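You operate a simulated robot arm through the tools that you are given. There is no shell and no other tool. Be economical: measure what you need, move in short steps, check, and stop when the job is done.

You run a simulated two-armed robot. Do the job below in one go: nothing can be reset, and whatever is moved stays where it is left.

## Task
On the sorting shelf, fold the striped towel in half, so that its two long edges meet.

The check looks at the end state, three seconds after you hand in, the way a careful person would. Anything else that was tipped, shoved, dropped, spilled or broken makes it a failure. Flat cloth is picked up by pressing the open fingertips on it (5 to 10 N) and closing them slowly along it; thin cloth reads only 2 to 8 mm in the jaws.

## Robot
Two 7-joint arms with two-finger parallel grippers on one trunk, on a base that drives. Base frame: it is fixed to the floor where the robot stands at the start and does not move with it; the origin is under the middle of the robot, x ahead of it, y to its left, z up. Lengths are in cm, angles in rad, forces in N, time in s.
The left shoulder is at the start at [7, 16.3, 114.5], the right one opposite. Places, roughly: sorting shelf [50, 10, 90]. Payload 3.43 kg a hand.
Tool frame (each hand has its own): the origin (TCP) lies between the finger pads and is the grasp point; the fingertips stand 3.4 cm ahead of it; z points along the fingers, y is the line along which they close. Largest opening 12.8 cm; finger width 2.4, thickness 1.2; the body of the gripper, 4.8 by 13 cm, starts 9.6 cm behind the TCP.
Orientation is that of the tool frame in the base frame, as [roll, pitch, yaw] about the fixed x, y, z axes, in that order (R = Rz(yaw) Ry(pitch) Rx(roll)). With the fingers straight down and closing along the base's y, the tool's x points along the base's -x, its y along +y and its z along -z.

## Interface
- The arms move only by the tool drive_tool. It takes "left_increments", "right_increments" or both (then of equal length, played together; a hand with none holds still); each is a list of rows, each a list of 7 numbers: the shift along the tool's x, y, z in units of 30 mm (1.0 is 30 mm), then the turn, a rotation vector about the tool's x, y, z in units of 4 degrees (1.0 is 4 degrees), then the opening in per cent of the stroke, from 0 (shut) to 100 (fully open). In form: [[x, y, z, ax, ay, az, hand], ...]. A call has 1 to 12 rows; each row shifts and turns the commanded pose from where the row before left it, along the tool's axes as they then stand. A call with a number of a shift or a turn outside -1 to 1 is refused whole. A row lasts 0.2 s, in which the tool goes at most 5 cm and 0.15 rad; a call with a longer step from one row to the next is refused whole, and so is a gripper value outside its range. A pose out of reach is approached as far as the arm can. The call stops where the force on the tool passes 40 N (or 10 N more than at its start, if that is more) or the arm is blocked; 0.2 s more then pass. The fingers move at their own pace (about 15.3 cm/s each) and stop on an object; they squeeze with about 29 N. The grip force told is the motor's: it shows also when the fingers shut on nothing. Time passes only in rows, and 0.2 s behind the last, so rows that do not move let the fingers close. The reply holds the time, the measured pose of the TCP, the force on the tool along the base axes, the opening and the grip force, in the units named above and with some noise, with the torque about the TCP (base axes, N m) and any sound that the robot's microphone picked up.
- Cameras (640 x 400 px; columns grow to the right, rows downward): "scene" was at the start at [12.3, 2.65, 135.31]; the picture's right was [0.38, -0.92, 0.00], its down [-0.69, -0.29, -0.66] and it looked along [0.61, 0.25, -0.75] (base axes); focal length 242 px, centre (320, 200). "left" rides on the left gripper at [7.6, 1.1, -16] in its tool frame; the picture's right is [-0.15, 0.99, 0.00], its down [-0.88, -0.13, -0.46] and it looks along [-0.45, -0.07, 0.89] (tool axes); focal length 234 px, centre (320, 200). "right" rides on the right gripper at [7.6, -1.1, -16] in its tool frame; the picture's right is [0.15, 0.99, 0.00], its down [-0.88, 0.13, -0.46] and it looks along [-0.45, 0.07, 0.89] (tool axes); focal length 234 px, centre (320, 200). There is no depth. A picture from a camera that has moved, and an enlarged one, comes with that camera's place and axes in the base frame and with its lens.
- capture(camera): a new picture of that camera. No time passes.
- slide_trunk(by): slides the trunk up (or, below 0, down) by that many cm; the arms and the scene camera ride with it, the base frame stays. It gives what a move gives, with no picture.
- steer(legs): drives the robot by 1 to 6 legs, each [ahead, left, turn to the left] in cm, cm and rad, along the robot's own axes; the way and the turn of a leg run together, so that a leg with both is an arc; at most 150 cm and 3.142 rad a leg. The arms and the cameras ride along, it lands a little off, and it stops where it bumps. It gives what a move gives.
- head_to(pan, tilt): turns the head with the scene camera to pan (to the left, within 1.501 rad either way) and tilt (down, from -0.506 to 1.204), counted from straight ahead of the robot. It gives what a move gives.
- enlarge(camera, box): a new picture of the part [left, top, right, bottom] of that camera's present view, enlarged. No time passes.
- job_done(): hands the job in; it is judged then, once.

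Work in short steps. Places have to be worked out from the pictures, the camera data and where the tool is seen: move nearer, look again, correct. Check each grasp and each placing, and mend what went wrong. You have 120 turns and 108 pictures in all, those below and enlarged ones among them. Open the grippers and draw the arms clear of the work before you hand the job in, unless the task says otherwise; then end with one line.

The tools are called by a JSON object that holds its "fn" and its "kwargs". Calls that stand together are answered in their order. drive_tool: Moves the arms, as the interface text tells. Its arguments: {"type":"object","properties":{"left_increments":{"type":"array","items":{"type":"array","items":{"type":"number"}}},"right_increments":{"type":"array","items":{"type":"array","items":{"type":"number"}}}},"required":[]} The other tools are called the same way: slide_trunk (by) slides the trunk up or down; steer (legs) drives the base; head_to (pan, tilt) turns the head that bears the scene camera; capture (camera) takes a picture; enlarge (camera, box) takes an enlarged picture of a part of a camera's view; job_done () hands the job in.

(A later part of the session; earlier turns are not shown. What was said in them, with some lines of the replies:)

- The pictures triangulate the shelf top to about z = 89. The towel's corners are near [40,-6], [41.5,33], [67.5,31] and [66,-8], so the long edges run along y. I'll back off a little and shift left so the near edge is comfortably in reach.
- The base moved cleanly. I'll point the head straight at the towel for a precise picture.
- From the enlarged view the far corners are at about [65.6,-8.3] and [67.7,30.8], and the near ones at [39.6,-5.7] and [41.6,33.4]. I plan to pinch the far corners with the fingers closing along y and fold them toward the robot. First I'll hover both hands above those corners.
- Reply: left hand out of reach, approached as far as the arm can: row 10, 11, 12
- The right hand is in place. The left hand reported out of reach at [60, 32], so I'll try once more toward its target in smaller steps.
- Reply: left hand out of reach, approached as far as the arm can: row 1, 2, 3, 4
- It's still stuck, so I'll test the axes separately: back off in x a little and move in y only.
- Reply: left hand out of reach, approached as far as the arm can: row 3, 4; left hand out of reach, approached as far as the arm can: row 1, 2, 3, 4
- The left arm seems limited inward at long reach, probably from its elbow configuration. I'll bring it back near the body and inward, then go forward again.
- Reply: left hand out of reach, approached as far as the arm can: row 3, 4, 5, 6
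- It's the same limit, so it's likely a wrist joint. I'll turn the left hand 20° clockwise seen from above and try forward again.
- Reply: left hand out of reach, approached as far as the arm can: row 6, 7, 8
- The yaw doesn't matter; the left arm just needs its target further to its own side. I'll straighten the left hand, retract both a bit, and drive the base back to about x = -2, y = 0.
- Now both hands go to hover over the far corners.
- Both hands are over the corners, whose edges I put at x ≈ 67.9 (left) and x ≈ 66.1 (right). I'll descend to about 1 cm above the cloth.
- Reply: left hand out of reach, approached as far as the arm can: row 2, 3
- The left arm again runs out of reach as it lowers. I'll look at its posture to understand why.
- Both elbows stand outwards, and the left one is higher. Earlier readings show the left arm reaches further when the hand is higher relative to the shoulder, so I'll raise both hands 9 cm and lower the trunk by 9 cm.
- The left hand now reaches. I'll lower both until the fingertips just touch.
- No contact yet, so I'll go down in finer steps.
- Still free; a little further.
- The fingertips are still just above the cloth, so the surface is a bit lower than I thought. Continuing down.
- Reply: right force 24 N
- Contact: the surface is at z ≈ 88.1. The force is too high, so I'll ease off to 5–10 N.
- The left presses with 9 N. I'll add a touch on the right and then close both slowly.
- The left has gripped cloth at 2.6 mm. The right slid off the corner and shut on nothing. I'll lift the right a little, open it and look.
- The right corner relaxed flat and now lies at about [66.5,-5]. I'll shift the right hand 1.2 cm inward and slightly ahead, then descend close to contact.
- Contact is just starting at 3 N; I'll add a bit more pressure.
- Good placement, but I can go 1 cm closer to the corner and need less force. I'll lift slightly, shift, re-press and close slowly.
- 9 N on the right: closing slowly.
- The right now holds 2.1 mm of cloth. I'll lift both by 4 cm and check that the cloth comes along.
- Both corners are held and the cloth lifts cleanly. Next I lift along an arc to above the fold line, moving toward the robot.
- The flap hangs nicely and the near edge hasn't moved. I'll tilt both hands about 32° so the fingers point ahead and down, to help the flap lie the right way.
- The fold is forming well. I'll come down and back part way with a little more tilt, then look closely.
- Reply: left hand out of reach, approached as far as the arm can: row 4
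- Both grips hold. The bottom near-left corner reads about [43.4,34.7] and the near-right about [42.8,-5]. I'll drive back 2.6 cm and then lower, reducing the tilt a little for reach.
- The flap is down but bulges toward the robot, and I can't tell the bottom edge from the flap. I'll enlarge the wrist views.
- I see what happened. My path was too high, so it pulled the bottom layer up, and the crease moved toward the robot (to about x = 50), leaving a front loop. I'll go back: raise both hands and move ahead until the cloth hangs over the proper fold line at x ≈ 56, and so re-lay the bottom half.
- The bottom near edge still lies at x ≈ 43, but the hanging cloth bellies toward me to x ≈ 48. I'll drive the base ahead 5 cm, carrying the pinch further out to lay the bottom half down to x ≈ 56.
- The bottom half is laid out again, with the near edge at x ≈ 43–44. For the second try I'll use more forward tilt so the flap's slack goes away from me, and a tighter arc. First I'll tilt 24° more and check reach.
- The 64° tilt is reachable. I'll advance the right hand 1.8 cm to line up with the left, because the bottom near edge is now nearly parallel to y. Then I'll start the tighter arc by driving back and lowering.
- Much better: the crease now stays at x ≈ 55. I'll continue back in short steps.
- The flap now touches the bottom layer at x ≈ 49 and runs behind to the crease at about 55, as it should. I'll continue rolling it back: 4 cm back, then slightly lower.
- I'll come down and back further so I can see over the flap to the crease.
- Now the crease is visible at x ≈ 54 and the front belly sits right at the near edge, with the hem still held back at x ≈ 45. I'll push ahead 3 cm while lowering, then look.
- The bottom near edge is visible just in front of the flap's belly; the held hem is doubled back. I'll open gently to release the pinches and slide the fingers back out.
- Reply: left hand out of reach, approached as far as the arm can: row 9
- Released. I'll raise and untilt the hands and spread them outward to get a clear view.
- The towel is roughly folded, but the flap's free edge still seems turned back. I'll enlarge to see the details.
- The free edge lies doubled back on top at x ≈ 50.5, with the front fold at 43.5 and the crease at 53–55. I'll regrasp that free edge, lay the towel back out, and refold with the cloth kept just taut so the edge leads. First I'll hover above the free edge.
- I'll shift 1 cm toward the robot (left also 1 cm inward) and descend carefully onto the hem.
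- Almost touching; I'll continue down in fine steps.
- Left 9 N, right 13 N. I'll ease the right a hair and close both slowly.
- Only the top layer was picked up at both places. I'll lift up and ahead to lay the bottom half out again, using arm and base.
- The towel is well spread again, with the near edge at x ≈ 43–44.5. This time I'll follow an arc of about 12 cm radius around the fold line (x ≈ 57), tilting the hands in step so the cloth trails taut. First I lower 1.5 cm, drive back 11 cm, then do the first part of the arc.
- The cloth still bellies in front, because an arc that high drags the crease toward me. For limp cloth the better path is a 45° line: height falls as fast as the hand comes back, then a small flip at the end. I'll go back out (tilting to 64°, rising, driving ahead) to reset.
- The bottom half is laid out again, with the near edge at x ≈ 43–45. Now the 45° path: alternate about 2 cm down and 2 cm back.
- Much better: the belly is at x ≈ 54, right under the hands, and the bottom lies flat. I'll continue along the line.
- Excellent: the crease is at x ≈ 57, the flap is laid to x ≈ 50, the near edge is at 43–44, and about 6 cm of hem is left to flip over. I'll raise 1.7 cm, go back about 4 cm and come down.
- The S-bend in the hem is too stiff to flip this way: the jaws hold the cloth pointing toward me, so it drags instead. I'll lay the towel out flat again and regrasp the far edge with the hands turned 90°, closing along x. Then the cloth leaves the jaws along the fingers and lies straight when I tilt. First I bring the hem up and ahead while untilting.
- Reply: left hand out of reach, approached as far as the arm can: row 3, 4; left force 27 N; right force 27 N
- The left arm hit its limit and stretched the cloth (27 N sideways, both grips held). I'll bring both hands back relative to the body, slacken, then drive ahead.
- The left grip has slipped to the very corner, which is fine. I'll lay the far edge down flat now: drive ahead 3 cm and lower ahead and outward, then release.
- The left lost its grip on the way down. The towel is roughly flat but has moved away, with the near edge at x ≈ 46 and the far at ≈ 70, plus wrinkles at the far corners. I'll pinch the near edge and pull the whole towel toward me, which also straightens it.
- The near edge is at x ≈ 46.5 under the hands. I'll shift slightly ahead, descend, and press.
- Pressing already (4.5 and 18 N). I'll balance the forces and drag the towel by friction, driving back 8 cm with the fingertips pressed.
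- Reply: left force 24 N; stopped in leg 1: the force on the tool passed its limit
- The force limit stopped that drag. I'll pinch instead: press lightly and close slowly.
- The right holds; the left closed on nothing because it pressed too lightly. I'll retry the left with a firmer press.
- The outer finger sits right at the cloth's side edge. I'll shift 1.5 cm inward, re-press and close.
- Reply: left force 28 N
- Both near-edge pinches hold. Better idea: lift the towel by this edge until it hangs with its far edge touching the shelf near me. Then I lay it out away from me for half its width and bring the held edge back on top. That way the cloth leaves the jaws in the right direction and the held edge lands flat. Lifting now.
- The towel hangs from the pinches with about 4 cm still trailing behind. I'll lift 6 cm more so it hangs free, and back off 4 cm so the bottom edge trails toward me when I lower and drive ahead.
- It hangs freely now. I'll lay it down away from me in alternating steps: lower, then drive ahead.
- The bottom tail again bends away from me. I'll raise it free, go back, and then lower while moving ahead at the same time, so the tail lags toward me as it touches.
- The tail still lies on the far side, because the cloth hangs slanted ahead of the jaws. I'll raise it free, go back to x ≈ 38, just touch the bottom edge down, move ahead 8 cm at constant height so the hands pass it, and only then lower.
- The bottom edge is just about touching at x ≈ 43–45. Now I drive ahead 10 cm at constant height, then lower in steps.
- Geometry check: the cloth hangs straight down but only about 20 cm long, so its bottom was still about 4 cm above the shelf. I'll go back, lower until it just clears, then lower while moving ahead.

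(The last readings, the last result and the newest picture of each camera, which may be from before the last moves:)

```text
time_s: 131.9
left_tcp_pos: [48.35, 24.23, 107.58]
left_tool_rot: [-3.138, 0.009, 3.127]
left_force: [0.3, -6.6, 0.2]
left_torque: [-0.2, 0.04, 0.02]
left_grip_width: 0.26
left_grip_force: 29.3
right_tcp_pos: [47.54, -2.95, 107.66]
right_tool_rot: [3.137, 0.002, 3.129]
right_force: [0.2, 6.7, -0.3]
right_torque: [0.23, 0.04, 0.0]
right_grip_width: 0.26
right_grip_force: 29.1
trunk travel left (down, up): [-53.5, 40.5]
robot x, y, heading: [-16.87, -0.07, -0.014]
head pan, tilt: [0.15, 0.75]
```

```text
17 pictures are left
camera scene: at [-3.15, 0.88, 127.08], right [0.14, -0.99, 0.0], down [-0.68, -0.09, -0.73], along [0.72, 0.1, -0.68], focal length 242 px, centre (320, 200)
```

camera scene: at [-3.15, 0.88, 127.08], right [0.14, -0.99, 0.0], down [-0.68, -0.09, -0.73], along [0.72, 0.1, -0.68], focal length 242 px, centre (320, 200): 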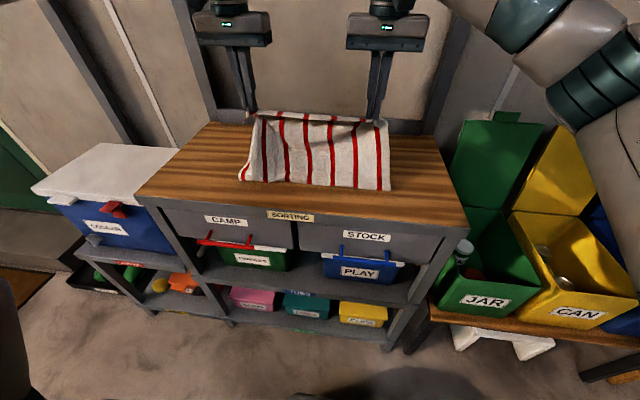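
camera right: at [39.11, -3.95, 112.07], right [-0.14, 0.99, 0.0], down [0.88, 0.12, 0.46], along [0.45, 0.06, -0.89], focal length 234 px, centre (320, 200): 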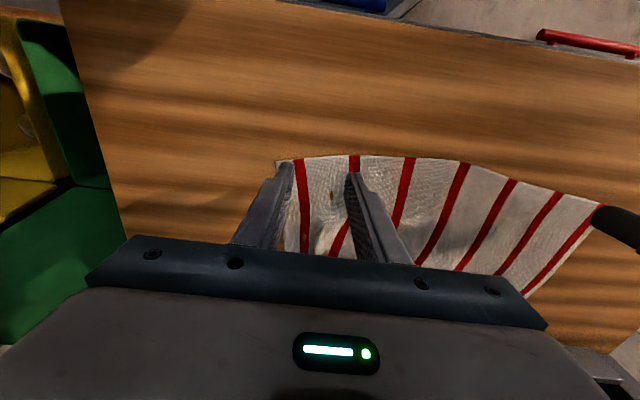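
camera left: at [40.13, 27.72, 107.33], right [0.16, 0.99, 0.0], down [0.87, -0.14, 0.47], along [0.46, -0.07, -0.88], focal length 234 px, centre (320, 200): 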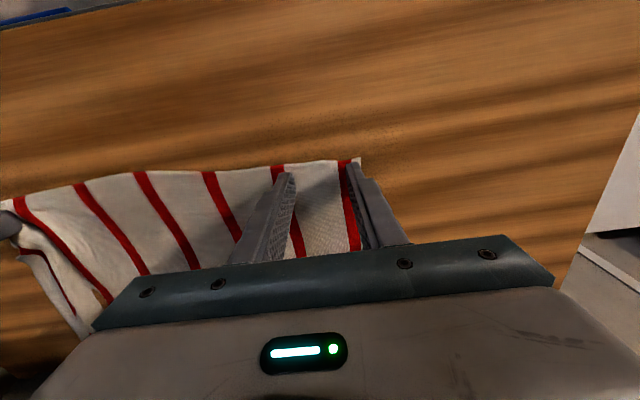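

It worked: the bottom edge now trails toward me at x ≈ 42 and the hands are ahead at 48. I'll continue ahead and down to lay out half.

{"fn": "steer", "kwargs": {"legs": [[3.5, 0, 0]]}}

{"fn": "drive_tool", "kwargs": {"left_increments": [[0, 0, 0.45, 0, 0, 0, 0], [0, 0, 0.45, 0, 0, 0, 0]], "right_increments": [[0, 0, 0.45, 0, 0, 0, 0], [0, 0, 0.45, 0, 0, 0, 0]]}}

{"fn": "steer", "kwargs": {"legs": [[4, 0, 0]]}}

{"fn": "drive_tool", "kwargs": {"left_increments": [[0, 0, 0.3, 0, 0, 0, 0], [0, 0, 0.3, 0, 0, 0, 0]], "right_increments": [[0, 0, 0.3, 0, 0, 0, 0], [0, 0, 0.3, 0, 0, 0, 0]]}}

{"fn": "enlarge", "kwargs": {"camera": "scene", "box": [160, 80, 480, 280]}}

```text
time_s: 132.8
left_tcp_pos: [51.63, 24.08, 107.81]
left_tool_rot: [-3.139, 0.011, 3.128]
left_force: [-0.7, -6.3, 0.7]
left_torque: [-0.23, 0.0, 0.06]
left_grip_width: 0.24
left_grip_force: 29.1
right_tcp_pos: [50.78, -3.15, 107.97]
right_tool_rot: [3.139, 0.004, 3.127]
right_force: [0.0, 5.2, -0.4]
right_torque: [0.22, 0.01, 0.0]
right_grip_width: 0.26
right_grip_force: 29.0
trunk travel left (down, up): [-53.5, 40.5]
robot x, y, heading: [-13.04, -0.58, -0.014]
head pan, tilt: [0.15, 0.75]
```

```text
time_s: 133.4
left_tcp_pos: [51.81, 24.25, 104.99]
left_tool_rot: [-3.138, 0.009, 3.129]
left_force: [0.0, -4.4, -0.4]
left_torque: [-0.15, 0.04, 0.0]
left_grip_width: 0.24
left_grip_force: 28.9
right_tcp_pos: [51.08, -3.01, 105.01]
right_tool_rot: [3.139, 0.0, 3.129]
right_force: [0.2, 4.8, 0.1]
right_torque: [0.14, 0.06, 0.0]
right_grip_width: 0.27
right_grip_force: 29.1
trunk travel left (down, up): [-53.5, 40.5]
robot x, y, heading: [-13.21, 0.01, -0.013]
head pan, tilt: [0.15, 0.75]
```

```text
time_s: 134.2
left_tcp_pos: [55.62, 23.93, 105.19]
left_tool_rot: [-3.139, 0.011, 3.126]
left_force: [0.2, -5.0, 0.1]
left_torque: [-0.12, 0.01, 0.02]
left_grip_width: 0.24
left_grip_force: 28.7
right_tcp_pos: [54.72, -3.14, 105.19]
right_tool_rot: [3.138, 0.005, 3.127]
right_force: [0.2, 4.7, -0.4]
right_torque: [0.19, 0.02, -0.05]
right_grip_width: 0.24
right_grip_force: 29.3
trunk travel left (down, up): [-53.5, 40.5]
robot x, y, heading: [-9.2, -0.01, -0.015]
head pan, tilt: [0.15, 0.75]
```

```text
time_s: 134.8
left_tcp_pos: [55.97, 23.92, 103.1]
left_tool_rot: [-3.137, 0.01, 3.126]
left_force: [-0.2, -3.6, 0.8]
left_torque: [-0.17, 0.03, 0.07]
left_grip_width: 0.26
left_grip_force: 29.7
right_tcp_pos: [54.84, -3.22, 103.52]
right_tool_rot: [3.137, 0.002, 3.127]
right_force: [1.5, 4.1, -0.1]
right_torque: [0.15, 0.0, 0.03]
right_grip_width: 0.26
right_grip_force: 28.9
trunk travel left (down, up): [-53.5, 40.5]
robot x, y, heading: [-9.01, 0.09, -0.016]
head pan, tilt: [0.15, 0.75]
```

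```text
2.00 times, centred on (320, 180) of scene
camera zoom: at [4.19, 0.71, 127.08], right [0.13, -0.99, 0.0], down [-0.68, -0.09, -0.73], along [0.72, 0.1, -0.68], focal length 485 px, centre (320, 240)
```

zoom: 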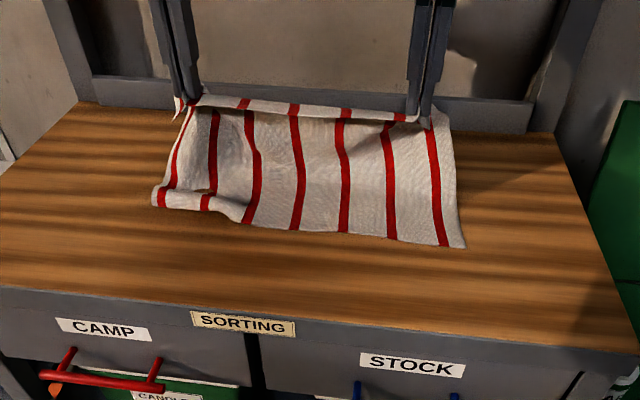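

The layout is good, except that the bottom-left corner is rolled up on top. It should pull out if it's dragged toward me underneath the cloth, so I'll raise, lower while moving toward me so the tail trails away, drag back, raise and look.

{"fn": "drive_tool", "kwargs": {"left_increments": [[0, 0, -0.9, 0, 0, 0, 0], [0, 0, -0.9, 0, 0, 0, 0], [0, 0, -0.9, 0, 0, 0, 0], [0, 0, -0.9, 0, 0, 0, 0]], "right_increments": [[0, 0, -0.9, 0, 0, 0, 0], [0, 0, -0.9, 0, 0, 0, 0], [0, 0, -0.9, 0, 0, 0, 0], [0, 0, -0.9, 0, 0, 0, 0]]}}

{"fn": "steer", "kwargs": {"legs": [[5, 0, 0]]}}

{"fn": "drive_tool", "kwargs": {"left_increments": [[0.5, 0, 0.4, 0, 0, 0, 0], [0.5, 0, 0.6, 0, 0, 0, 0], [0.5, 0, 0.6, 0, 0, 0, 0], [0.5, 0, 0.6, 0, 0, 0, 0], [0.5, 0, 0.6, 0, 0, 0, 0], [0.5, 0, 0.5, 0, 0, 0, 0]], "right_increments": [[0.5, 0, 0.4, 0, 0, 0, 0], [0.5, 0, 0.6, 0, 0, 0, 0], [0.5, 0, 0.6, 0, 0, 0, 0], [0.5, 0, 0.6, 0, 0, 0, 0], [0.5, 0, 0.6, 0, 0, 0, 0], [0.5, 0, 0.5, 0, 0, 0, 0]]}}

{"fn": "steer", "kwargs": {"legs": [[-12, 0, 0]]}}

{"fn": "drive_tool", "kwargs": {"left_increments": [[0, 0, -0.8, 0, 0, 0, 0], [0, 0, -0.9, 0, 0, 0, 0], [0, 0, -0.9, 0, 0, 0, 0], [0, 0, -0.9, 0, 0, 0, 0]], "right_increments": [[0, 0, -0.8, 0, 0, 0, 0], [0, 0, -0.9, 0, 0, 0, 0], [0, 0, -0.9, 0, 0, 0, 0], [0, 0, -0.9, 0, 0, 0, 0]]}}

{"fn": "enlarge", "kwargs": {"camera": "scene", "box": [160, 40, 480, 240]}}

```text
time_s: 135.8
left_tcp_pos: [55.25, 24.44, 113.95]
left_tool_rot: [-3.137, 0.01, 3.125]
left_force: [-0.6, -10.5, 0.2]
left_torque: [-0.34, -0.02, 0.07]
left_grip_width: 0.24
left_grip_force: 28.7
left hand out of reach, approached as far as the arm can: row 4
right_tcp_pos: [54.81, -3.1, 114.27]
right_tool_rot: [3.137, 0.004, 3.131]
right_force: [0.6, 10.0, -0.7]
right_torque: [0.33, 0.02, -0.01]
right_grip_width: 0.24
right_grip_force: 28.6
trunk travel left (down, up): [-53.5, 40.5]
robot x, y, heading: [-9.14, 0.37, -0.015]
head pan, tilt: [0.15, 0.75]
```

```text
time_s: 136.8
left_tcp_pos: [60.28, 24.33, 113.87]
left_tool_rot: [-3.136, 0.011, 3.126]
left_force: [0.0, -10.8, 0.4]
left_torque: [-0.4, 0.02, 0.04]
left_grip_width: 0.28
left_grip_force: 29.3
right_tcp_pos: [59.8, -3.25, 114.21]
right_tool_rot: [3.136, 0.004, 3.13]
right_force: [-0.3, 12.4, -0.1]
right_torque: [0.4, -0.02, -0.04]
right_grip_width: 0.27
right_grip_force: 29.5
trunk travel left (down, up): [-53.5, 40.5]
robot x, y, heading: [-4.32, -0.33, -0.014]
head pan, tilt: [0.15, 0.75]
```

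```text
time_s: 138.2
left_tcp_pos: [51.28, 24.34, 103.95]
left_tool_rot: [-3.136, 0.009, 3.127]
left_force: [-0.7, -9.3, 0.2]
left_torque: [-0.31, -0.01, 0.05]
left_grip_width: 0.26
left_grip_force: 28.8
right_tcp_pos: [50.62, -3.24, 104.41]
right_tool_rot: [3.137, 0.006, 3.129]
right_force: [-0.1, 9.4, -0.6]
right_torque: [0.34, -0.02, 0.0]
right_grip_width: 0.23
right_grip_force: 28.8
trunk travel left (down, up): [-53.5, 40.5]
robot x, y, heading: [-4.13, -0.07, -0.009]
head pan, tilt: [0.15, 0.75]
```

```text
time_s: 139.4
left_tcp_pos: [39.22, 24.57, 103.93]
left_tool_rot: [-3.136, 0.012, 3.125]
left_force: [-0.7, -9.6, 1.0]
left_torque: [-0.35, -0.01, 0.03]
left_grip_width: 0.24
left_grip_force: 29.1
right_tcp_pos: [38.67, -2.93, 104.27]
right_tool_rot: [3.138, 0.002, 3.127]
right_force: [-0.3, 11.0, 0.3]
right_torque: [0.36, -0.03, -0.03]
right_grip_width: 0.25
right_grip_force: 28.8
trunk travel left (down, up): [-53.5, 40.5]
robot x, y, heading: [-16.52, 0.25, -0.014]
head pan, tilt: [0.15, 0.75]
```

```text
time_s: 140.4
left_tcp_pos: [39.05, 24.43, 114.53]
left_tool_rot: [-3.138, 0.011, 3.126]
left_force: [0.3, -7.9, 0.4]
left_torque: [-0.25, 0.02, 0.02]
left_grip_width: 0.23
left_grip_force: 29.1
right_tcp_pos: [38.28, -2.96, 115.01]
right_tool_rot: [3.136, 0.004, 3.127]
right_force: [0.9, 7.4, 0.1]
right_torque: [0.25, -0.05, 0.0]
right_grip_width: 0.24
right_grip_force: 29.0
trunk travel left (down, up): [-53.5, 40.5]
robot x, y, heading: [-16.39, 0.06, -0.016]
head pan, tilt: [0.15, 0.75]
```

```text
2.00 times, centred on (320, 140) of scene
camera zoom: at [-3.25, 0.83, 127.11], right [0.14, -0.99, 0.0], down [-0.68, -0.09, -0.73], along [0.73, 0.1, -0.68], focal length 485 px, centre (320, 320)
```

zoom: 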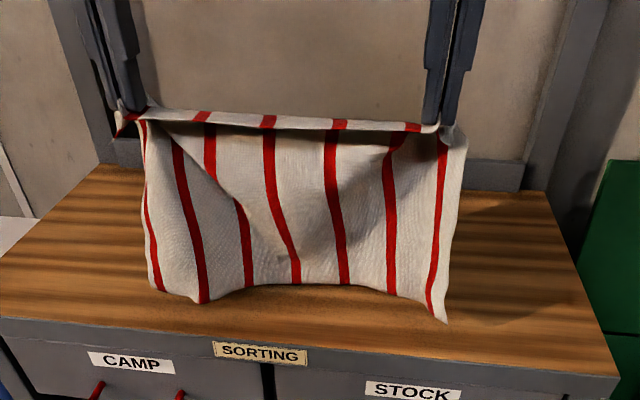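

The rolled corner has mostly come out. I'll repeat the laying sequence: down to just clear, then ahead and down.

{"fn": "drive_tool", "kwargs": {"left_increments": [[0, 0, 0.3, 0, 0, 0, 0], [0, 0, 0.3, 0, 0, 0, 0], [-0.5, 0, 0.2, 0, 0, 0, 0], [-0.6, 0, 0.3, 0, 0, 0, 0], [-0.6, 0, 0.4, 0, 0, 0, 0], [-0.6, 0, 0.4, 0, 0, 0, 0], [-0.6, 0, 0.4, 0, 0, 0, 0]], "right_increments": [[0, 0, 0.35, 0, 0, 0, 0], [0, 0, 0.35, 0, 0, 0, 0], [-0.5, 0, 0.2, 0, 0, 0, 0], [-0.6, 0, 0.3, 0, 0, 0, 0], [-0.6, 0, 0.4, 0, 0, 0, 0], [-0.6, 0, 0.4, 0, 0, 0, 0], [-0.6, 0, 0.4, 0, 0, 0, 0]]}}

{"fn": "steer", "kwargs": {"legs": [[3.5, 0, 0]]}}

{"fn": "drive_tool", "kwargs": {"left_increments": [[0, 0, 0.45, 0, 0, 0, 0], [0, 0, 0.45, 0, 0, 0, 0]], "right_increments": [[0, 0, 0.45, 0, 0, 0, 0], [0, 0, 0.45, 0, 0, 0, 0]]}}

{"fn": "steer", "kwargs": {"legs": [[4, 0, 0]]}}

{"fn": "enlarge", "kwargs": {"camera": "scene", "box": [160, 80, 480, 280]}}

```text
time_s: 142.0
left_tcp_pos: [48.0, 24.39, 107.35]
left_tool_rot: [-3.137, 0.009, 3.126]
left_force: [0.9, -9.8, -0.6]
left_torque: [-0.32, 0.02, 0.03]
left_grip_width: 0.26
left_grip_force: 29.4
right_tcp_pos: [47.55, -3.02, 107.46]
right_tool_rot: [3.137, 0.001, 3.129]
right_force: [0.4, 8.2, 0.7]
right_torque: [0.27, 0.07, -0.03]
right_grip_width: 0.24
right_grip_force: 28.5
trunk travel left (down, up): [-53.5, 40.5]
robot x, y, heading: [-16.42, -0.13, -0.011]
head pan, tilt: [0.15, 0.75]
```

```text
time_s: 142.9
left_tcp_pos: [51.21, 24.23, 107.69]
left_tool_rot: [-3.136, 0.01, 3.129]
left_force: [-0.4, -9.0, -0.1]
left_torque: [-0.31, 0.04, 0.04]
left_grip_width: 0.27
left_grip_force: 29.1
right_tcp_pos: [50.71, -3.07, 107.79]
right_tool_rot: [3.136, 0.005, 3.13]
right_force: [-0.4, 8.8, -0.7]
right_torque: [0.33, -0.02, 0.01]
right_grip_width: 0.24
right_grip_force: 28.9
trunk travel left (down, up): [-53.5, 40.5]
robot x, y, heading: [-12.64, 0.03, -0.017]
head pan, tilt: [0.15, 0.75]
```

```text
time_s: 143.5
left_tcp_pos: [51.32, 24.24, 104.73]
left_tool_rot: [-3.136, 0.008, 3.126]
left_force: [-0.2, -7.0, -0.3]
left_torque: [-0.27, 0.05, 0.05]
left_grip_width: 0.23
left_grip_force: 29.1
right_tcp_pos: [50.81, -3.05, 104.9]
right_tool_rot: [3.137, 0.002, 3.129]
right_force: [0.4, 7.5, 0.1]
right_torque: [0.27, 0.0, -0.01]
right_grip_width: 0.24
right_grip_force: 28.7
trunk travel left (down, up): [-53.5, 40.5]
robot x, y, heading: [-13.25, 0.26, -0.017]
head pan, tilt: [0.15, 0.75]
```

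```text
time_s: 144.4
left_tcp_pos: [55.27, 24.23, 104.96]
left_tool_rot: [-3.135, 0.011, 3.126]
left_force: [-0.4, -8.8, -0.2]
left_torque: [-0.37, 0.02, 0.1]
left_grip_width: 0.27
left_grip_force: 29.2
right_tcp_pos: [54.48, -3.28, 105.11]
right_tool_rot: [3.136, 0.003, 3.129]
right_force: [0.5, 8.0, 1.4]
right_torque: [0.29, 0.04, -0.01]
right_grip_width: 0.26
right_grip_force: 28.9
trunk travel left (down, up): [-53.5, 40.5]
robot x, y, heading: [-8.66, -0.09, -0.009]
head pan, tilt: [0.15, 0.75]
```

```text
2.00 times, centred on (320, 180) of scene
camera zoom: at [4.16, 0.7, 127.12], right [0.14, -0.99, 0.0], down [-0.68, -0.09, -0.73], along [0.72, 0.1, -0.68], focal length 485 px, centre (320, 240)
```

zoom: 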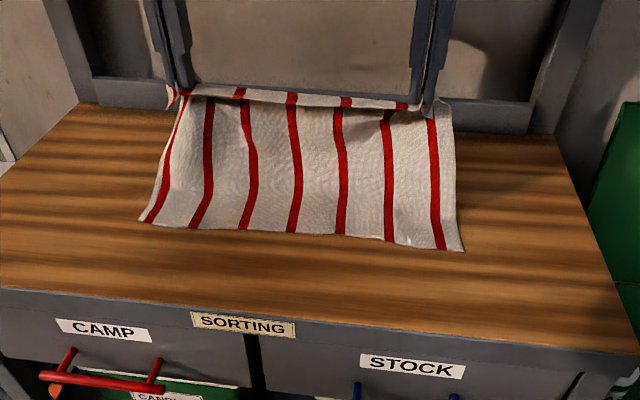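

Excellent: all edges are straight now, and the bottom edge lies along x ≈ 45. I'll go ahead 3.5 cm to finish laying half, then start the fold back along the 45° line.

{"fn": "steer", "kwargs": {"legs": [[3.5, 0, 0]]}}

{"fn": "drive_tool", "kwargs": {"left_increments": [[0, -0.1, 0.4, 0, 0, 0, 0], [0, -0.1, 0.4, 0, 0, 0, 0]], "right_increments": [[0, -0.1, 0.4, 0, 0, 0, 0], [0, -0.1, 0.4, 0, 0, 0, 0]]}}

{"fn": "steer", "kwargs": {"legs": [[-2.5, 0, 0]]}}

{"fn": "drive_tool", "kwargs": {"left_increments": [[0, 0, 0.4, 0, 0, 0, 0], [0, 0, 0.4, 0, 0, 0, 0]], "right_increments": [[0, 0, 0.4, 0, 0, 0, 0], [0, 0, 0.4, 0, 0, 0, 0]]}}

{"fn": "steer", "kwargs": {"legs": [[-2.5, 0, 0]]}}

{"fn": "enlarge", "kwargs": {"camera": "scene", "box": [160, 80, 480, 280]}}

```text
time_s: 145.2
left_tcp_pos: [58.35, 24.15, 105.12]
left_tool_rot: [-3.137, 0.011, 3.127]
left_force: [-0.1, -8.0, 0.5]
left_torque: [-0.26, 0.02, 0.07]
left_grip_width: 0.26
left_grip_force: 28.8
right_tcp_pos: [57.95, -3.2, 105.2]
right_tool_rot: [3.137, 0.005, 3.13]
right_force: [-0.6, 7.4, 0.1]
right_torque: [0.27, 0.01, -0.01]
right_grip_width: 0.28
right_grip_force: 28.8
trunk travel left (down, up): [-53.5, 40.5]
robot x, y, heading: [-5.72, -0.32, -0.012]
head pan, tilt: [0.15, 0.75]
```

```text
time_s: 145.8
left_tcp_pos: [58.7, 23.6, 102.51]
left_tool_rot: [-3.136, 0.01, 3.126]
left_force: [0.1, -6.1, 0.1]
left_torque: [-0.18, 0.02, 0.05]
left_grip_width: 0.25
left_grip_force: 29.1
right_tcp_pos: [58.28, -3.63, 102.52]
right_tool_rot: [3.135, 0.003, 3.133]
right_force: [-0.1, 5.8, -0.1]
right_torque: [0.23, 0.03, 0.0]
right_grip_width: 0.25
right_grip_force: 29.0
trunk travel left (down, up): [-53.5, 40.5]
robot x, y, heading: [-5.46, -0.03, -0.01]
head pan, tilt: [0.15, 0.75]
```

```text
time_s: 146.6
left_tcp_pos: [56.27, 23.68, 102.4]
left_tool_rot: [-3.136, 0.008, 3.127]
left_force: [-0.3, -6.9, 0.2]
left_torque: [-0.24, -0.01, 0.04]
left_grip_width: 0.26
left_grip_force: 28.7
right_tcp_pos: [55.75, -3.72, 102.51]
right_tool_rot: [3.135, 0.001, 3.131]
right_force: [0.2, 6.8, 0.7]
right_torque: [0.25, 0.03, -0.02]
right_grip_width: 0.25
right_grip_force: 28.8
trunk travel left (down, up): [-53.5, 40.5]
robot x, y, heading: [-8.19, -0.07, -0.012]
head pan, tilt: [0.15, 0.75]
```

```text
time_s: 147.2
left_tcp_pos: [56.28, 23.43, 100.24]
left_tool_rot: [-3.134, 0.01, 3.125]
left_force: [-0.1, -5.8, 1.0]
left_torque: [-0.15, -0.02, 0.01]
left_grip_width: 0.25
left_grip_force: 28.7
right_tcp_pos: [55.69, -3.51, 100.07]
right_tool_rot: [3.135, 0.004, 3.133]
right_force: [-0.7, 4.7, 0.2]
right_torque: [0.15, -0.01, 0.02]
right_grip_width: 0.25
right_grip_force: 28.9
trunk travel left (down, up): [-53.5, 40.5]
robot x, y, heading: [-8.0, -0.16, -0.008]
head pan, tilt: [0.15, 0.75]
```

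```text
time_s: 148.1
left_tcp_pos: [53.85, 23.57, 99.94]
left_tool_rot: [-3.135, 0.009, 3.127]
left_force: [0.6, -5.7, -0.4]
left_torque: [-0.15, -0.02, 0.03]
left_grip_width: 0.24
left_grip_force: 29.2
right_tcp_pos: [53.47, -3.57, 100.0]
right_tool_rot: [3.136, 0.002, 3.131]
right_force: [0.2, 5.3, -0.7]
right_torque: [0.15, -0.01, 0.0]
right_grip_width: 0.27
right_grip_force: 28.3
trunk travel left (down, up): [-53.5, 40.5]
robot x, y, heading: [-10.41, 0.23, -0.011]
head pan, tilt: [0.15, 0.75]
```

```text
2.00 times, centred on (320, 180) of scene
camera zoom: at [2.98, 0.75, 127.07], right [0.14, -0.99, 0.0], down [-0.68, -0.09, -0.73], along [0.72, 0.1, -0.68], focal length 485 px, centre (320, 240)
```

zoom: 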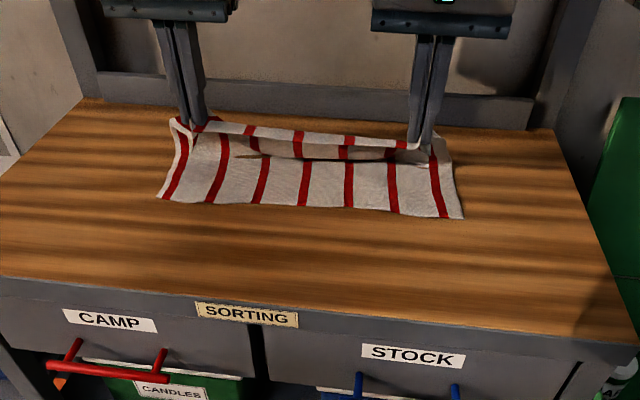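

This is working very well: the hem leads, and the loop is behind it. The bottom edge is now at x ≈ 48 (left) to 49.7 (right). I'll lower and finish bringing the hem over that edge.

{"fn": "drive_tool", "kwargs": {"left_increments": [[0.2, 0, 0.5, 0, 0, 0, 0], [0.2, 0, 0.5, 0, 0, 0, 0]], "right_increments": [[0, 0, 0.5, 0, 0, 0, 0], [0, 0, 0.5, 0, 0, 0, 0]]}}

{"fn": "steer", "kwargs": {"legs": [[-2, 0, 0]]}}

{"fn": "drive_tool", "kwargs": {"left_increments": [[0.1, 0, 0.4, 0, 0, 0, 0], [0.1, 0, 0.4, 0, 0, 0, 0]], "right_increments": [[0, 0, 0.4, 0, 0, 0, 0], [0, 0, 0.4, 0, 0, 0, 0]]}}

{"fn": "enlarge", "kwargs": {"camera": "scene", "box": [200, 100, 400, 225]}}

{"fn": "capture", "kwargs": {"camera": "left"}}

```text
time_s: 148.7
left_tcp_pos: [52.57, 23.53, 97.04]
left_tool_rot: [-3.134, 0.012, 3.126]
left_force: [0.6, -5.0, 0.6]
left_torque: [-0.17, -0.02, 0.04]
left_grip_width: 0.25
left_grip_force: 29.8
right_tcp_pos: [53.3, -3.66, 97.14]
right_tool_rot: [3.134, 0.004, 3.131]
right_force: [-1.0, 5.4, -0.6]
right_torque: [0.19, 0.0, 0.03]
right_grip_width: 0.24
right_grip_force: 28.9
trunk travel left (down, up): [-53.5, 40.5]
robot x, y, heading: [-10.14, -0.08, -0.011]
head pan, tilt: [0.15, 0.75]
```

```text
time_s: 149.4
left_tcp_pos: [50.72, 23.68, 97.01]
left_tool_rot: [-3.135, 0.008, 3.127]
left_force: [0.0, -5.9, -0.4]
left_torque: [-0.19, -0.01, 0.07]
left_grip_width: 0.25
left_grip_force: 29.1
right_tcp_pos: [51.56, -3.54, 97.02]
right_tool_rot: [3.136, 0.001, 3.131]
right_force: [-0.3, 5.2, 0.0]
right_torque: [0.21, 0.01, -0.04]
right_grip_width: 0.24
right_grip_force: 28.9
trunk travel left (down, up): [-53.5, 40.5]
robot x, y, heading: [-12.35, -0.06, -0.012]
head pan, tilt: [0.15, 0.75]
```

```text
time_s: 150.0
left_tcp_pos: [50.1, 23.56, 94.7]
left_tool_rot: [-3.135, 0.01, 3.125]
left_force: [0.2, -4.2, 0.0]
left_torque: [-0.14, -0.04, -0.01]
left_grip_width: 0.26
left_grip_force: 29.3
right_tcp_pos: [51.4, -3.54, 94.67]
right_tool_rot: [3.134, 0.004, 3.132]
right_force: [-0.6, 4.9, -0.1]
right_torque: [0.16, -0.02, -0.01]
right_grip_width: 0.25
right_grip_force: 29.1
trunk travel left (down, up): [-53.5, 40.5]
robot x, y, heading: [-12.21, -0.27, -0.012]
head pan, tilt: [0.15, 0.75]
```

```text
3.20 times, centred on (300, 162) of scene
camera zoom: at [0.88, 0.76, 127.11], right [0.14, -0.99, 0.0], down [-0.68, -0.09, -0.73], along [0.72, 0.1, -0.68], focal length 776 px, centre (384, 320)
```

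zoom: 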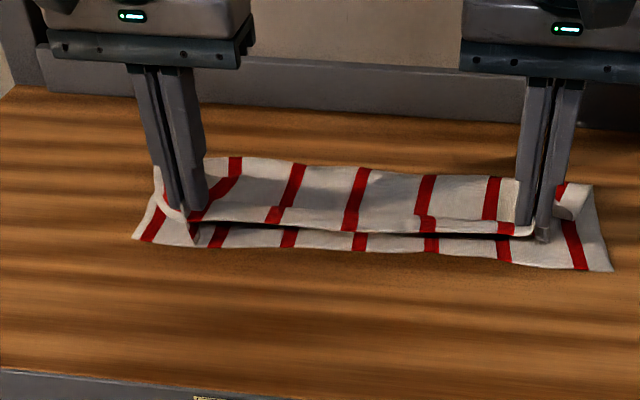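

```text
11 pictures are left
camera left: at [42.28, 25.04, 110.43], right [0.16, 0.99, -0.01], down [0.87, -0.14, 0.47], along [0.46, -0.08, -0.89], focal length 234 px, centre (320, 200)
```

left: 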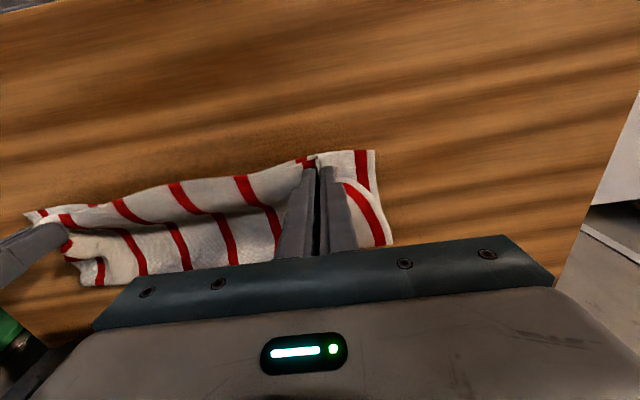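

Superb: the hem hangs just above the bottom edge. I'll lower straight down (right hand 1 cm closer) onto the edge.

{"fn": "drive_tool", "kwargs": {"left_increments": [[0, 0, 0.3, 0, 0, 0, 0], [0, 0, 0.3, 0, 0, 0, 0], [0, 0, 0.2, 0, 0, 0, 0]], "right_increments": [[0.15, 0, 0.3, 0, 0, 0, 0], [0.15, 0, 0.3, 0, 0, 0, 0], [0, 0, 0.2, 0, 0, 0, 0]]}}

{"fn": "enlarge", "kwargs": {"camera": "scene", "box": [200, 100, 400, 225]}}

```text
time_s: 150.8
left_tcp_pos: [50.03, 23.48, 92.38]
left_tool_rot: [-3.134, 0.012, 3.128]
left_force: [-0.2, -4.3, -0.1]
left_torque: [-0.14, 0.02, 0.06]
left_grip_width: 0.24
left_grip_force: 29.0
right_tcp_pos: [50.59, -3.58, 92.39]
right_tool_rot: [3.137, 0.004, 3.131]
right_force: [0.3, 5.2, 0.4]
right_torque: [0.15, 0.03, 0.0]
right_grip_width: 0.25
right_grip_force: 28.8
trunk travel left (down, up): [-53.5, 40.5]
robot x, y, heading: [-12.4, 0.03, -0.013]
head pan, tilt: [0.15, 0.75]
```

```text
3.20 times, centred on (300, 162) of scene
camera zoom: at [0.94, 0.76, 127.1], right [0.14, -0.99, 0.0], down [-0.68, -0.09, -0.73], along [0.72, 0.1, -0.68], focal length 776 px, centre (384, 320)
```

zoom: 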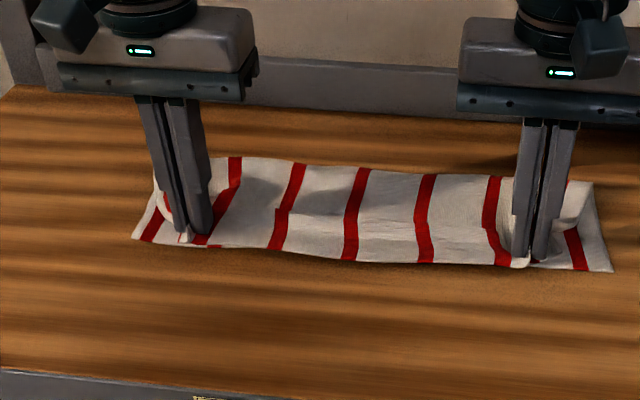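

The hem now covers the bottom edge, overhanging by about half a centimetre. I'll nudge it 0.4 cm away, lower a bit more, and release.

{"fn": "drive_tool", "kwargs": {"left_increments": [[-0.13, 0, 0.1, 0, 0, 0, 0], [0, 0, 0.1, 0, 0, 0, 0], [0, 0, 0, 0, 0, 0, 6], [0, 0, 0, 0, 0, 0, 12], [0, 0, 0, 0, 0, 0, 20], [0, 0, 0, 0, 0, 0, 28], [0, 0, -0.3, 0, 0, 0, 28], [0, 0, -0.8, 0, 0, 0, 28], [0, 0, -0.9, 0, 0, 0, 28], [0, 0, -0.9, 0, 0, 0, 28]], "right_increments": [[-0.13, 0, 0.1, 0, 0, 0, 0], [0, 0, 0.1, 0, 0, 0, 0], [0, 0, 0, 0, 0, 0, 6], [0, 0, 0, 0, 0, 0, 12], [0, 0, 0, 0, 0, 0, 20], [0, 0, 0, 0, 0, 0, 28], [0, 0, -0.3, 0, 0, 0, 28], [0, 0, -0.8, 0, 0, 0, 28], [0, 0, -0.9, 0, 0, 0, 28], [0, 0, -0.9, 0, 0, 0, 28]]}}

{"fn": "enlarge", "kwargs": {"camera": "scene", "box": [200, 100, 400, 225]}}

```text
time_s: 153.0
left_tcp_pos: [50.15, 23.59, 100.42]
left_tool_rot: [-3.136, 0.011, 3.127]
left_force: [0.1, -0.2, 0.1]
left_torque: [0.01, -0.01, 0.0]
left_grip_width: 3.57
left_grip_force: 0.1
right_tcp_pos: [50.94, -3.58, 100.49]
right_tool_rot: [3.137, 0.003, 3.131]
right_force: [0.0, -0.3, -0.8]
right_torque: [0.01, -0.01, 0.02]
right_grip_width: 3.61
right_grip_force: 0.0
trunk travel left (down, up): [-53.5, 40.5]
robot x, y, heading: [-12.22, 0.01, -0.01]
head pan, tilt: [0.15, 0.75]
```

```text
3.20 times, centred on (300, 162) of scene
camera zoom: at [0.79, 0.78, 127.11], right [0.14, -0.99, 0.0], down [-0.68, -0.09, -0.73], along [0.72, 0.1, -0.68], focal length 776 px, centre (384, 320)
```

zoom: 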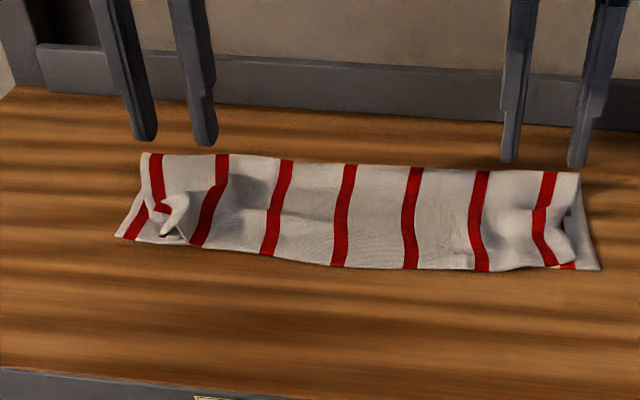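

Very good: the long edges meet. The flap's left corner is curled up and the right corner is a little short. I'll look closely at the left one.

{"fn": "enlarge", "kwargs": {"camera": "left", "box": [220, 60, 460, 210]}}

{"fn": "enlarge", "kwargs": {"camera": "right", "box": [180, 60, 420, 210]}}

```text
2.67 times, centred on (340, 135) of left
camera zoom: at [42.41, 25.1, 116.26], right [0.16, 0.99, 0.0], down [0.87, -0.14, 0.47], along [0.46, -0.08, -0.88], focal length 624 px, centre (267, 373)
```

zoom: 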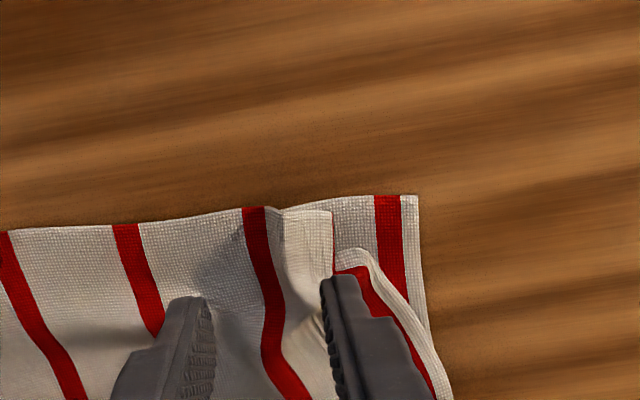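

```text
2.67 times, centred on (300, 135) of right
camera zoom: at [43.17, -4.7, 116.37], right [-0.14, 0.99, 0.01], down [0.88, 0.12, 0.46], along [0.46, 0.07, -0.89], focal length 624 px, centre (373, 373)
```

zoom: 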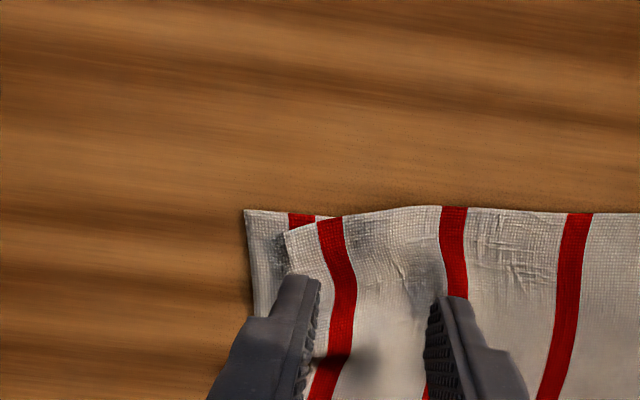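

The right corner sits about 1.5 cm in, which is fine. On the left, the flap's corner is pleated up at about [51, 27]. I'll pinch that pleat lightly from above.

{"fn": "drive_tool", "kwargs": {"left_increments": [[-0.35, 0.6, 0, 0, 0, 0, 28], [0, 0.57, 0, 0, 0, 0, 28], [0, 0, 0.9, 0, 0, 0, 28], [0, 0, 0.9, 0, 0, 0, 28], [0, 0, 0.7, 0, 0, 0, 28], [0, 0, 0.2, 0, 0, 0, 28]]}}

{"fn": "enlarge", "kwargs": {"camera": "left", "box": [220, 90, 460, 240]}}

```text
time_s: 154.4
left_tcp_pos: [51.63, 27.17, 92.37]
left_tool_rot: [-3.134, 0.011, 3.127]
left_force: [-1.0, -0.2, 0.5]
left_torque: [-0.01, 0.0, 0.0]
left_grip_width: 3.61
left_grip_force: 0.1
right_tcp_pos: [51.0, -3.48, 100.53]
right_tool_rot: [3.138, 0.004, 3.132]
right_force: [-0.5, -0.2, 0.8]
right_torque: [0.03, 0.01, 0.0]
right_grip_width: 3.58
right_grip_force: 0.1
trunk travel left (down, up): [-53.5, 40.5]
robot x, y, heading: [-12.1, 0.07, -0.014]
head pan, tilt: [0.15, 0.75]
```

```text
2.67 times, centred on (340, 165) of left
camera zoom: at [43.89, 28.59, 108.15], right [0.16, 0.99, 0.0], down [0.87, -0.14, 0.47], along [0.46, -0.08, -0.89], focal length 624 px, centre (267, 293)
```

zoom: 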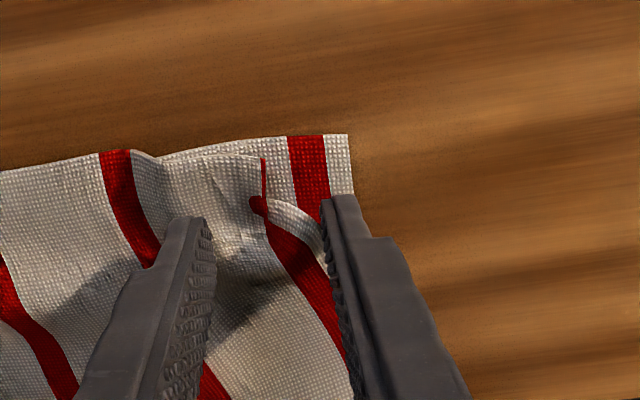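

The flap's corner triangle is tucked under. I'll close on this fold, lift it slightly, and pull outward so the tucked part comes out.

{"fn": "drive_tool", "kwargs": {"left_increments": [[0, 0, 0.1, 0, 0, 0, 24], [0, 0, 0, 0, 0, 0, 19], [0, 0, 0, 0, 0, 0, 14], [0, 0, 0, 0, 0, 0, 9], [0, 0, 0, 0, 0, 0, 5], [0, 0, 0, 0, 0, 0, 0], [0, 0, 0, 0, 0, 0, 0], [0, 0, -0.5, 0, 0, 0, 0], [0, 0.1, -0.5, 0, 0, 0, 0], [0.1, 0.3, -0.3, 0, 0, 0, 0]]}}

{"fn": "enlarge", "kwargs": {"camera": "left", "box": [180, 90, 460, 265]}}

```text
time_s: 156.6
left_tcp_pos: [51.22, 28.55, 96.03]
left_tool_rot: [-3.134, 0.011, 3.127]
left_force: [0.1, 0.8, -0.2]
left_torque: [-0.02, 0.0, -0.01]
left_grip_width: 0.26
left_grip_force: 29.5
right_tcp_pos: [50.96, -3.61, 100.48]
right_tool_rot: [3.136, 0.005, 3.132]
right_force: [-0.4, 0.2, 0.7]
right_torque: [-0.03, 0.0, 0.0]
right_grip_width: 3.59
right_grip_force: 0.1
trunk travel left (down, up): [-53.5, 40.5]
robot x, y, heading: [-12.51, 0.01, -0.01]
head pan, tilt: [0.15, 0.75]
```

```text
2.29 times, centred on (320, 178) of left
camera zoom: at [43.54, 29.88, 111.73], right [0.16, 0.99, 0.0], down [0.87, -0.14, 0.47], along [0.46, -0.08, -0.89], focal length 535 px, centre (320, 251)
```

zoom: 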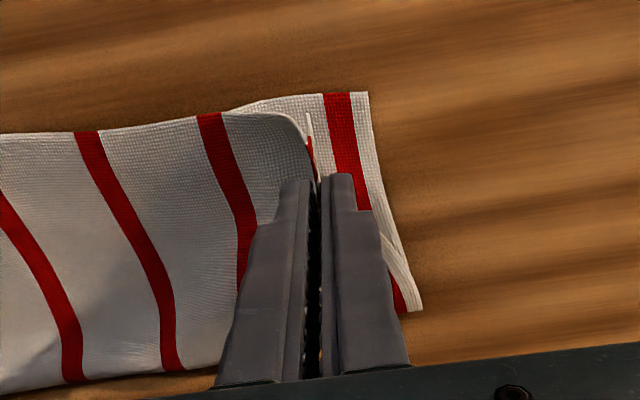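

The flap corner is held. I'll overshoot outward so the tucked triangle hangs outside, lower it, then come back in while lowering so it stays spread outward, and release.

{"fn": "drive_tool", "kwargs": {"left_increments": [[0.2, 0.35, 0, 0, 0, 0, 0], [0.25, 0.4, 0, 0, 0, 0, 0], [0, 0.3, 0.2, 0, 0, 0, 0], [0, 0, 0.5, 0, 0, 0, 0], [0, -0.2, 0.15, 0, 0, 0, 0], [-0.1, -0.3, 0.15, 0, 0, 0, 0], [-0.1, -0.3, 0.15, 0, 0, 0, 0]]}}

{"fn": "enlarge", "kwargs": {"camera": "left", "box": [180, 90, 460, 265]}}

```text
time_s: 158.2
left_tcp_pos: [50.66, 28.99, 92.4]
left_tool_rot: [-3.135, 0.01, 3.128]
left_force: [-1.5, 0.1, 1.0]
left_torque: [0.02, 0.0, -0.02]
left_grip_width: 0.27
left_grip_force: 29.2
right_tcp_pos: [51.02, -3.53, 100.43]
right_tool_rot: [3.133, 0.003, 3.132]
right_force: [0.2, 0.1, -0.6]
right_torque: [0.02, 0.02, 0.01]
right_grip_width: 3.58
right_grip_force: 0.0
trunk travel left (down, up): [-53.5, 40.5]
robot x, y, heading: [-12.43, 0.2, -0.014]
head pan, tilt: [0.15, 0.75]
```

```text
2.29 times, centred on (320, 178) of left
camera zoom: at [42.9, 30.5, 108.18], right [0.16, 0.99, 0.0], down [0.87, -0.14, 0.47], along [0.46, -0.08, -0.88], focal length 535 px, centre (320, 251)
```

zoom: 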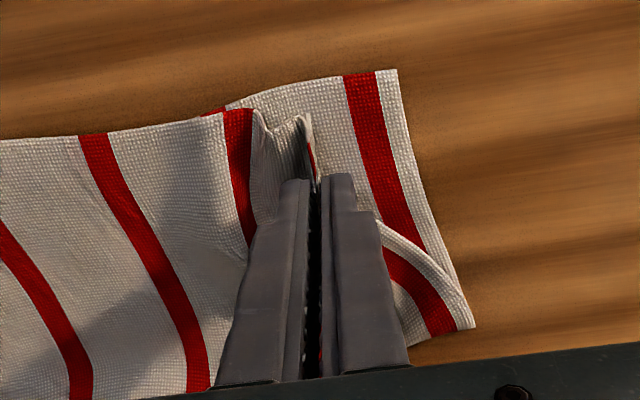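

I'll release and lift the left hand clear to view the result.

{"fn": "drive_tool", "kwargs": {"left_increments": [[0, 0, 0, 0, 0, 0, 8], [0, 0, 0, 0, 0, 0, 16], [0, 0, 0, 0, 0, 0, 25], [0, 0, -0.4, 0, 0, 0, 25], [0, 0, -0.8, 0, 0, 0, 25], [0, 0, -0.9, 0, 0, 0, 25], [0, 0, -0.9, 0, 0, 0, 25]]}}

{"fn": "enlarge", "kwargs": {"camera": "left", "box": [200, 60, 440, 210]}}

```text
time_s: 159.8
left_tcp_pos: [50.34, 29.07, 101.56]
left_tool_rot: [-3.135, 0.01, 3.127]
left_force: [0.1, 0.2, 0.2]
left_torque: [0.01, 0.01, 0.01]
left_grip_width: 3.19
left_grip_force: 0.1
right_tcp_pos: [51.01, -3.57, 100.41]
right_tool_rot: [3.133, 0.004, 3.131]
right_force: [0.7, 0.7, 0.1]
right_torque: [0.0, 0.01, 0.04]
right_grip_width: 3.57
right_grip_force: 0.1
trunk travel left (down, up): [-53.5, 40.5]
robot x, y, heading: [-12.24, -0.18, -0.009]
head pan, tilt: [0.15, 0.75]
```

```text
2.67 times, centred on (320, 135) of left
camera zoom: at [42.61, 30.44, 117.33], right [0.16, 0.99, 0.0], down [0.87, -0.14, 0.47], along [0.46, -0.08, -0.88], focal length 624 px, centre (320, 373)
```

zoom: 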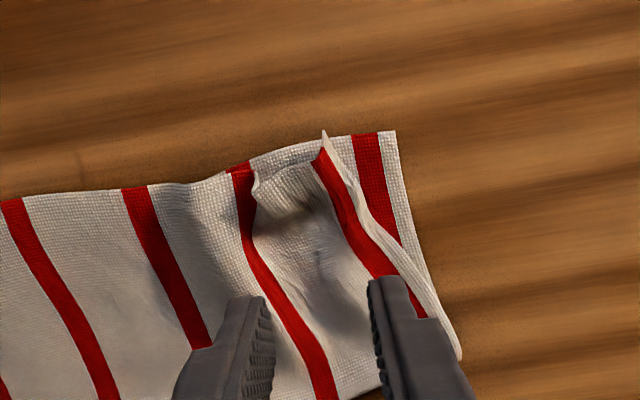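

The corner has unfolded and nearly matches the bottom corner. I'll take an overall view.

{"fn": "enlarge", "kwargs": {"camera": "scene", "box": [200, 100, 400, 225]}}

```text
3.20 times, centred on (300, 162) of scene
camera zoom: at [0.86, 0.72, 127.11], right [0.14, -0.99, 0.0], down [-0.68, -0.09, -0.73], along [0.72, 0.1, -0.68], focal length 776 px, centre (384, 320)
```

zoom: 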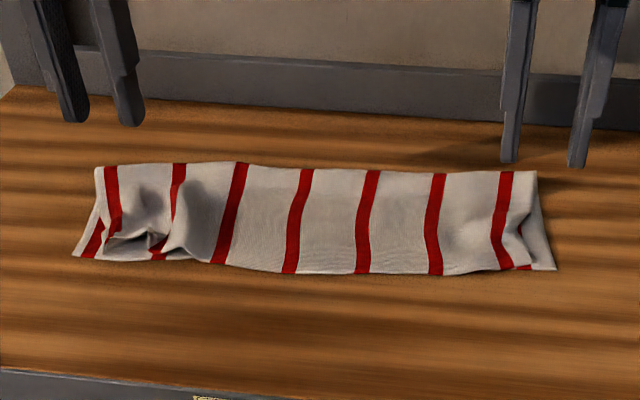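

The long edges meet along the whole length; only a small raised wave remains at the left hem. I'll pat it down gently with the left fingertips and rise again.

{"fn": "drive_tool", "kwargs": {"left_increments": [[0.3, -0.3, 0.5, 0, 0, 0, 25], [0, 0, 0.8, 0, 0, 0, 25], [0, 0, 0.8, 0, 0, 0, 25], [0, 0, 0.6, 0, 0, 0, 25], [0, 0, 0.3, 0, 0, 0, 25], [0, 0, 0.2, 0, 0, 0, 25], [0, 0, 0, 0, 0, 0, 25], [0, 0, -0.4, 0, 0, 0, 25], [0, 0, -0.8, 0, 0, 0, 25], [0, 0, -0.9, 0, 0, 0, 25], [0, 0, -0.9, 0, 0, 0, 25]]}}

{"fn": "enlarge", "kwargs": {"camera": "left", "box": [200, 60, 440, 210]}}

```text
time_s: 162.2
left_tcp_pos: [49.45, 28.3, 100.78]
left_tool_rot: [-3.136, 0.01, 3.128]
left_force: [-0.1, 0.0, 0.2]
left_torque: [-0.01, -0.01, 0.02]
left_grip_width: 3.22
left_grip_force: 0.0
right_tcp_pos: [50.91, -3.64, 100.45]
right_tool_rot: [3.135, 0.003, 3.131]
right_force: [-0.2, 0.9, 0.4]
right_torque: [-0.01, -0.05, -0.01]
right_grip_width: 3.57
right_grip_force: 0.1
trunk travel left (down, up): [-53.5, 40.5]
robot x, y, heading: [-12.02, -0.24, -0.013]
head pan, tilt: [0.15, 0.75]
```

```text
2.67 times, centred on (320, 135) of left
camera zoom: at [41.69, 29.71, 116.62], right [0.16, 0.99, 0.0], down [0.87, -0.14, 0.47], along [0.46, -0.08, -0.89], focal length 624 px, centre (320, 373)
```

zoom: 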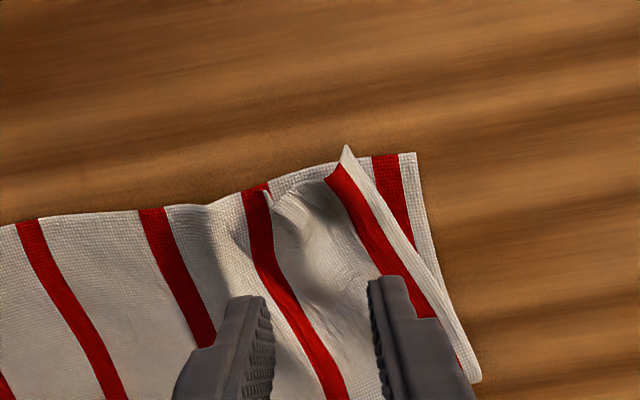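

The corner and edges now match within about a centimetre or so. I'll raise both hands clear, open them, back away, and take a last look.

{"fn": "drive_tool", "kwargs": {"left_increments": [[0, 0, -0.9, 0, 0, 0, 60], [0, 0, -0.9, 0, 0, 0, 100], [0, 0.3, -0.9, 0, 0, 0, 100]], "right_increments": [[0, 0, -0.9, 0, 0, 0, 60], [0, 0, -0.9, 0, 0, 0, 100], [0, -0.3, -0.9, 0, 0, 0, 100]]}}

{"fn": "steer", "kwargs": {"legs": [[-15, 0, 0]]}}

{"fn": "enlarge", "kwargs": {"camera": "scene", "box": [190, 60, 390, 185]}}

```text
time_s: 163.0
left_tcp_pos: [49.47, 29.25, 108.65]
left_tool_rot: [-3.134, 0.01, 3.128]
left_force: [0.4, 0.0, -0.2]
left_torque: [0.03, -0.04, -0.01]
left_grip_width: 12.78
left_grip_force: 0.1
right_tcp_pos: [50.93, -4.51, 108.69]
right_tool_rot: [3.137, 0.005, 3.13]
right_force: [-0.2, -0.5, 0.1]
right_torque: [0.02, -0.05, 0.02]
right_grip_width: 12.81
right_grip_force: 0.0
trunk travel left (down, up): [-53.5, 40.5]
robot x, y, heading: [-12.97, 0.27, -0.009]
head pan, tilt: [0.15, 0.75]
```

```text
time_s: 164.4
left_tcp_pos: [34.71, 29.53, 108.64]
left_tool_rot: [-3.134, 0.011, 3.128]
left_force: [-0.3, 0.4, -0.2]
left_torque: [0.01, 0.01, 0.01]
left_grip_width: 12.81
left_grip_force: 0.1
right_tcp_pos: [36.39, -4.34, 108.66]
right_tool_rot: [3.136, 0.004, 3.135]
right_force: [-0.3, -0.4, -0.3]
right_torque: [0.05, -0.01, -0.03]
right_grip_width: 12.81
right_grip_force: 0.1
trunk travel left (down, up): [-53.5, 40.5]
robot x, y, heading: [-27.21, 0.12, -0.012]
head pan, tilt: [0.15, 0.75]
```

```text
3.20 times, centred on (290, 122) of scene
camera zoom: at [-13.93, 0.97, 127.1], right [0.14, -0.99, 0.0], down [-0.68, -0.09, -0.73], along [0.72, 0.1, -0.68], focal length 776 px, centre (416, 448)
```

zoom: 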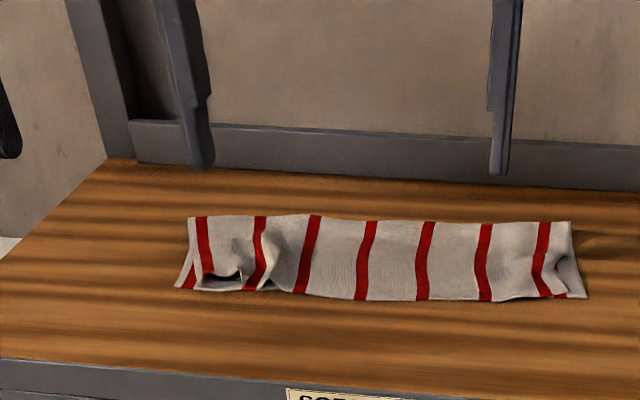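

The towel lies folded in half with its long edges together, and the hands are open and clear. Handing in.

{"fn": "job_done", "kwargs": {}}

```text
The job is handed in.
```

The striped towel is folded in half on the sorting shelf with its two long edges together. At the left end the edges are about a centimetre apart where a small wave in the hem stays raised, and both top corners sit about 2 cm in from the corners below.
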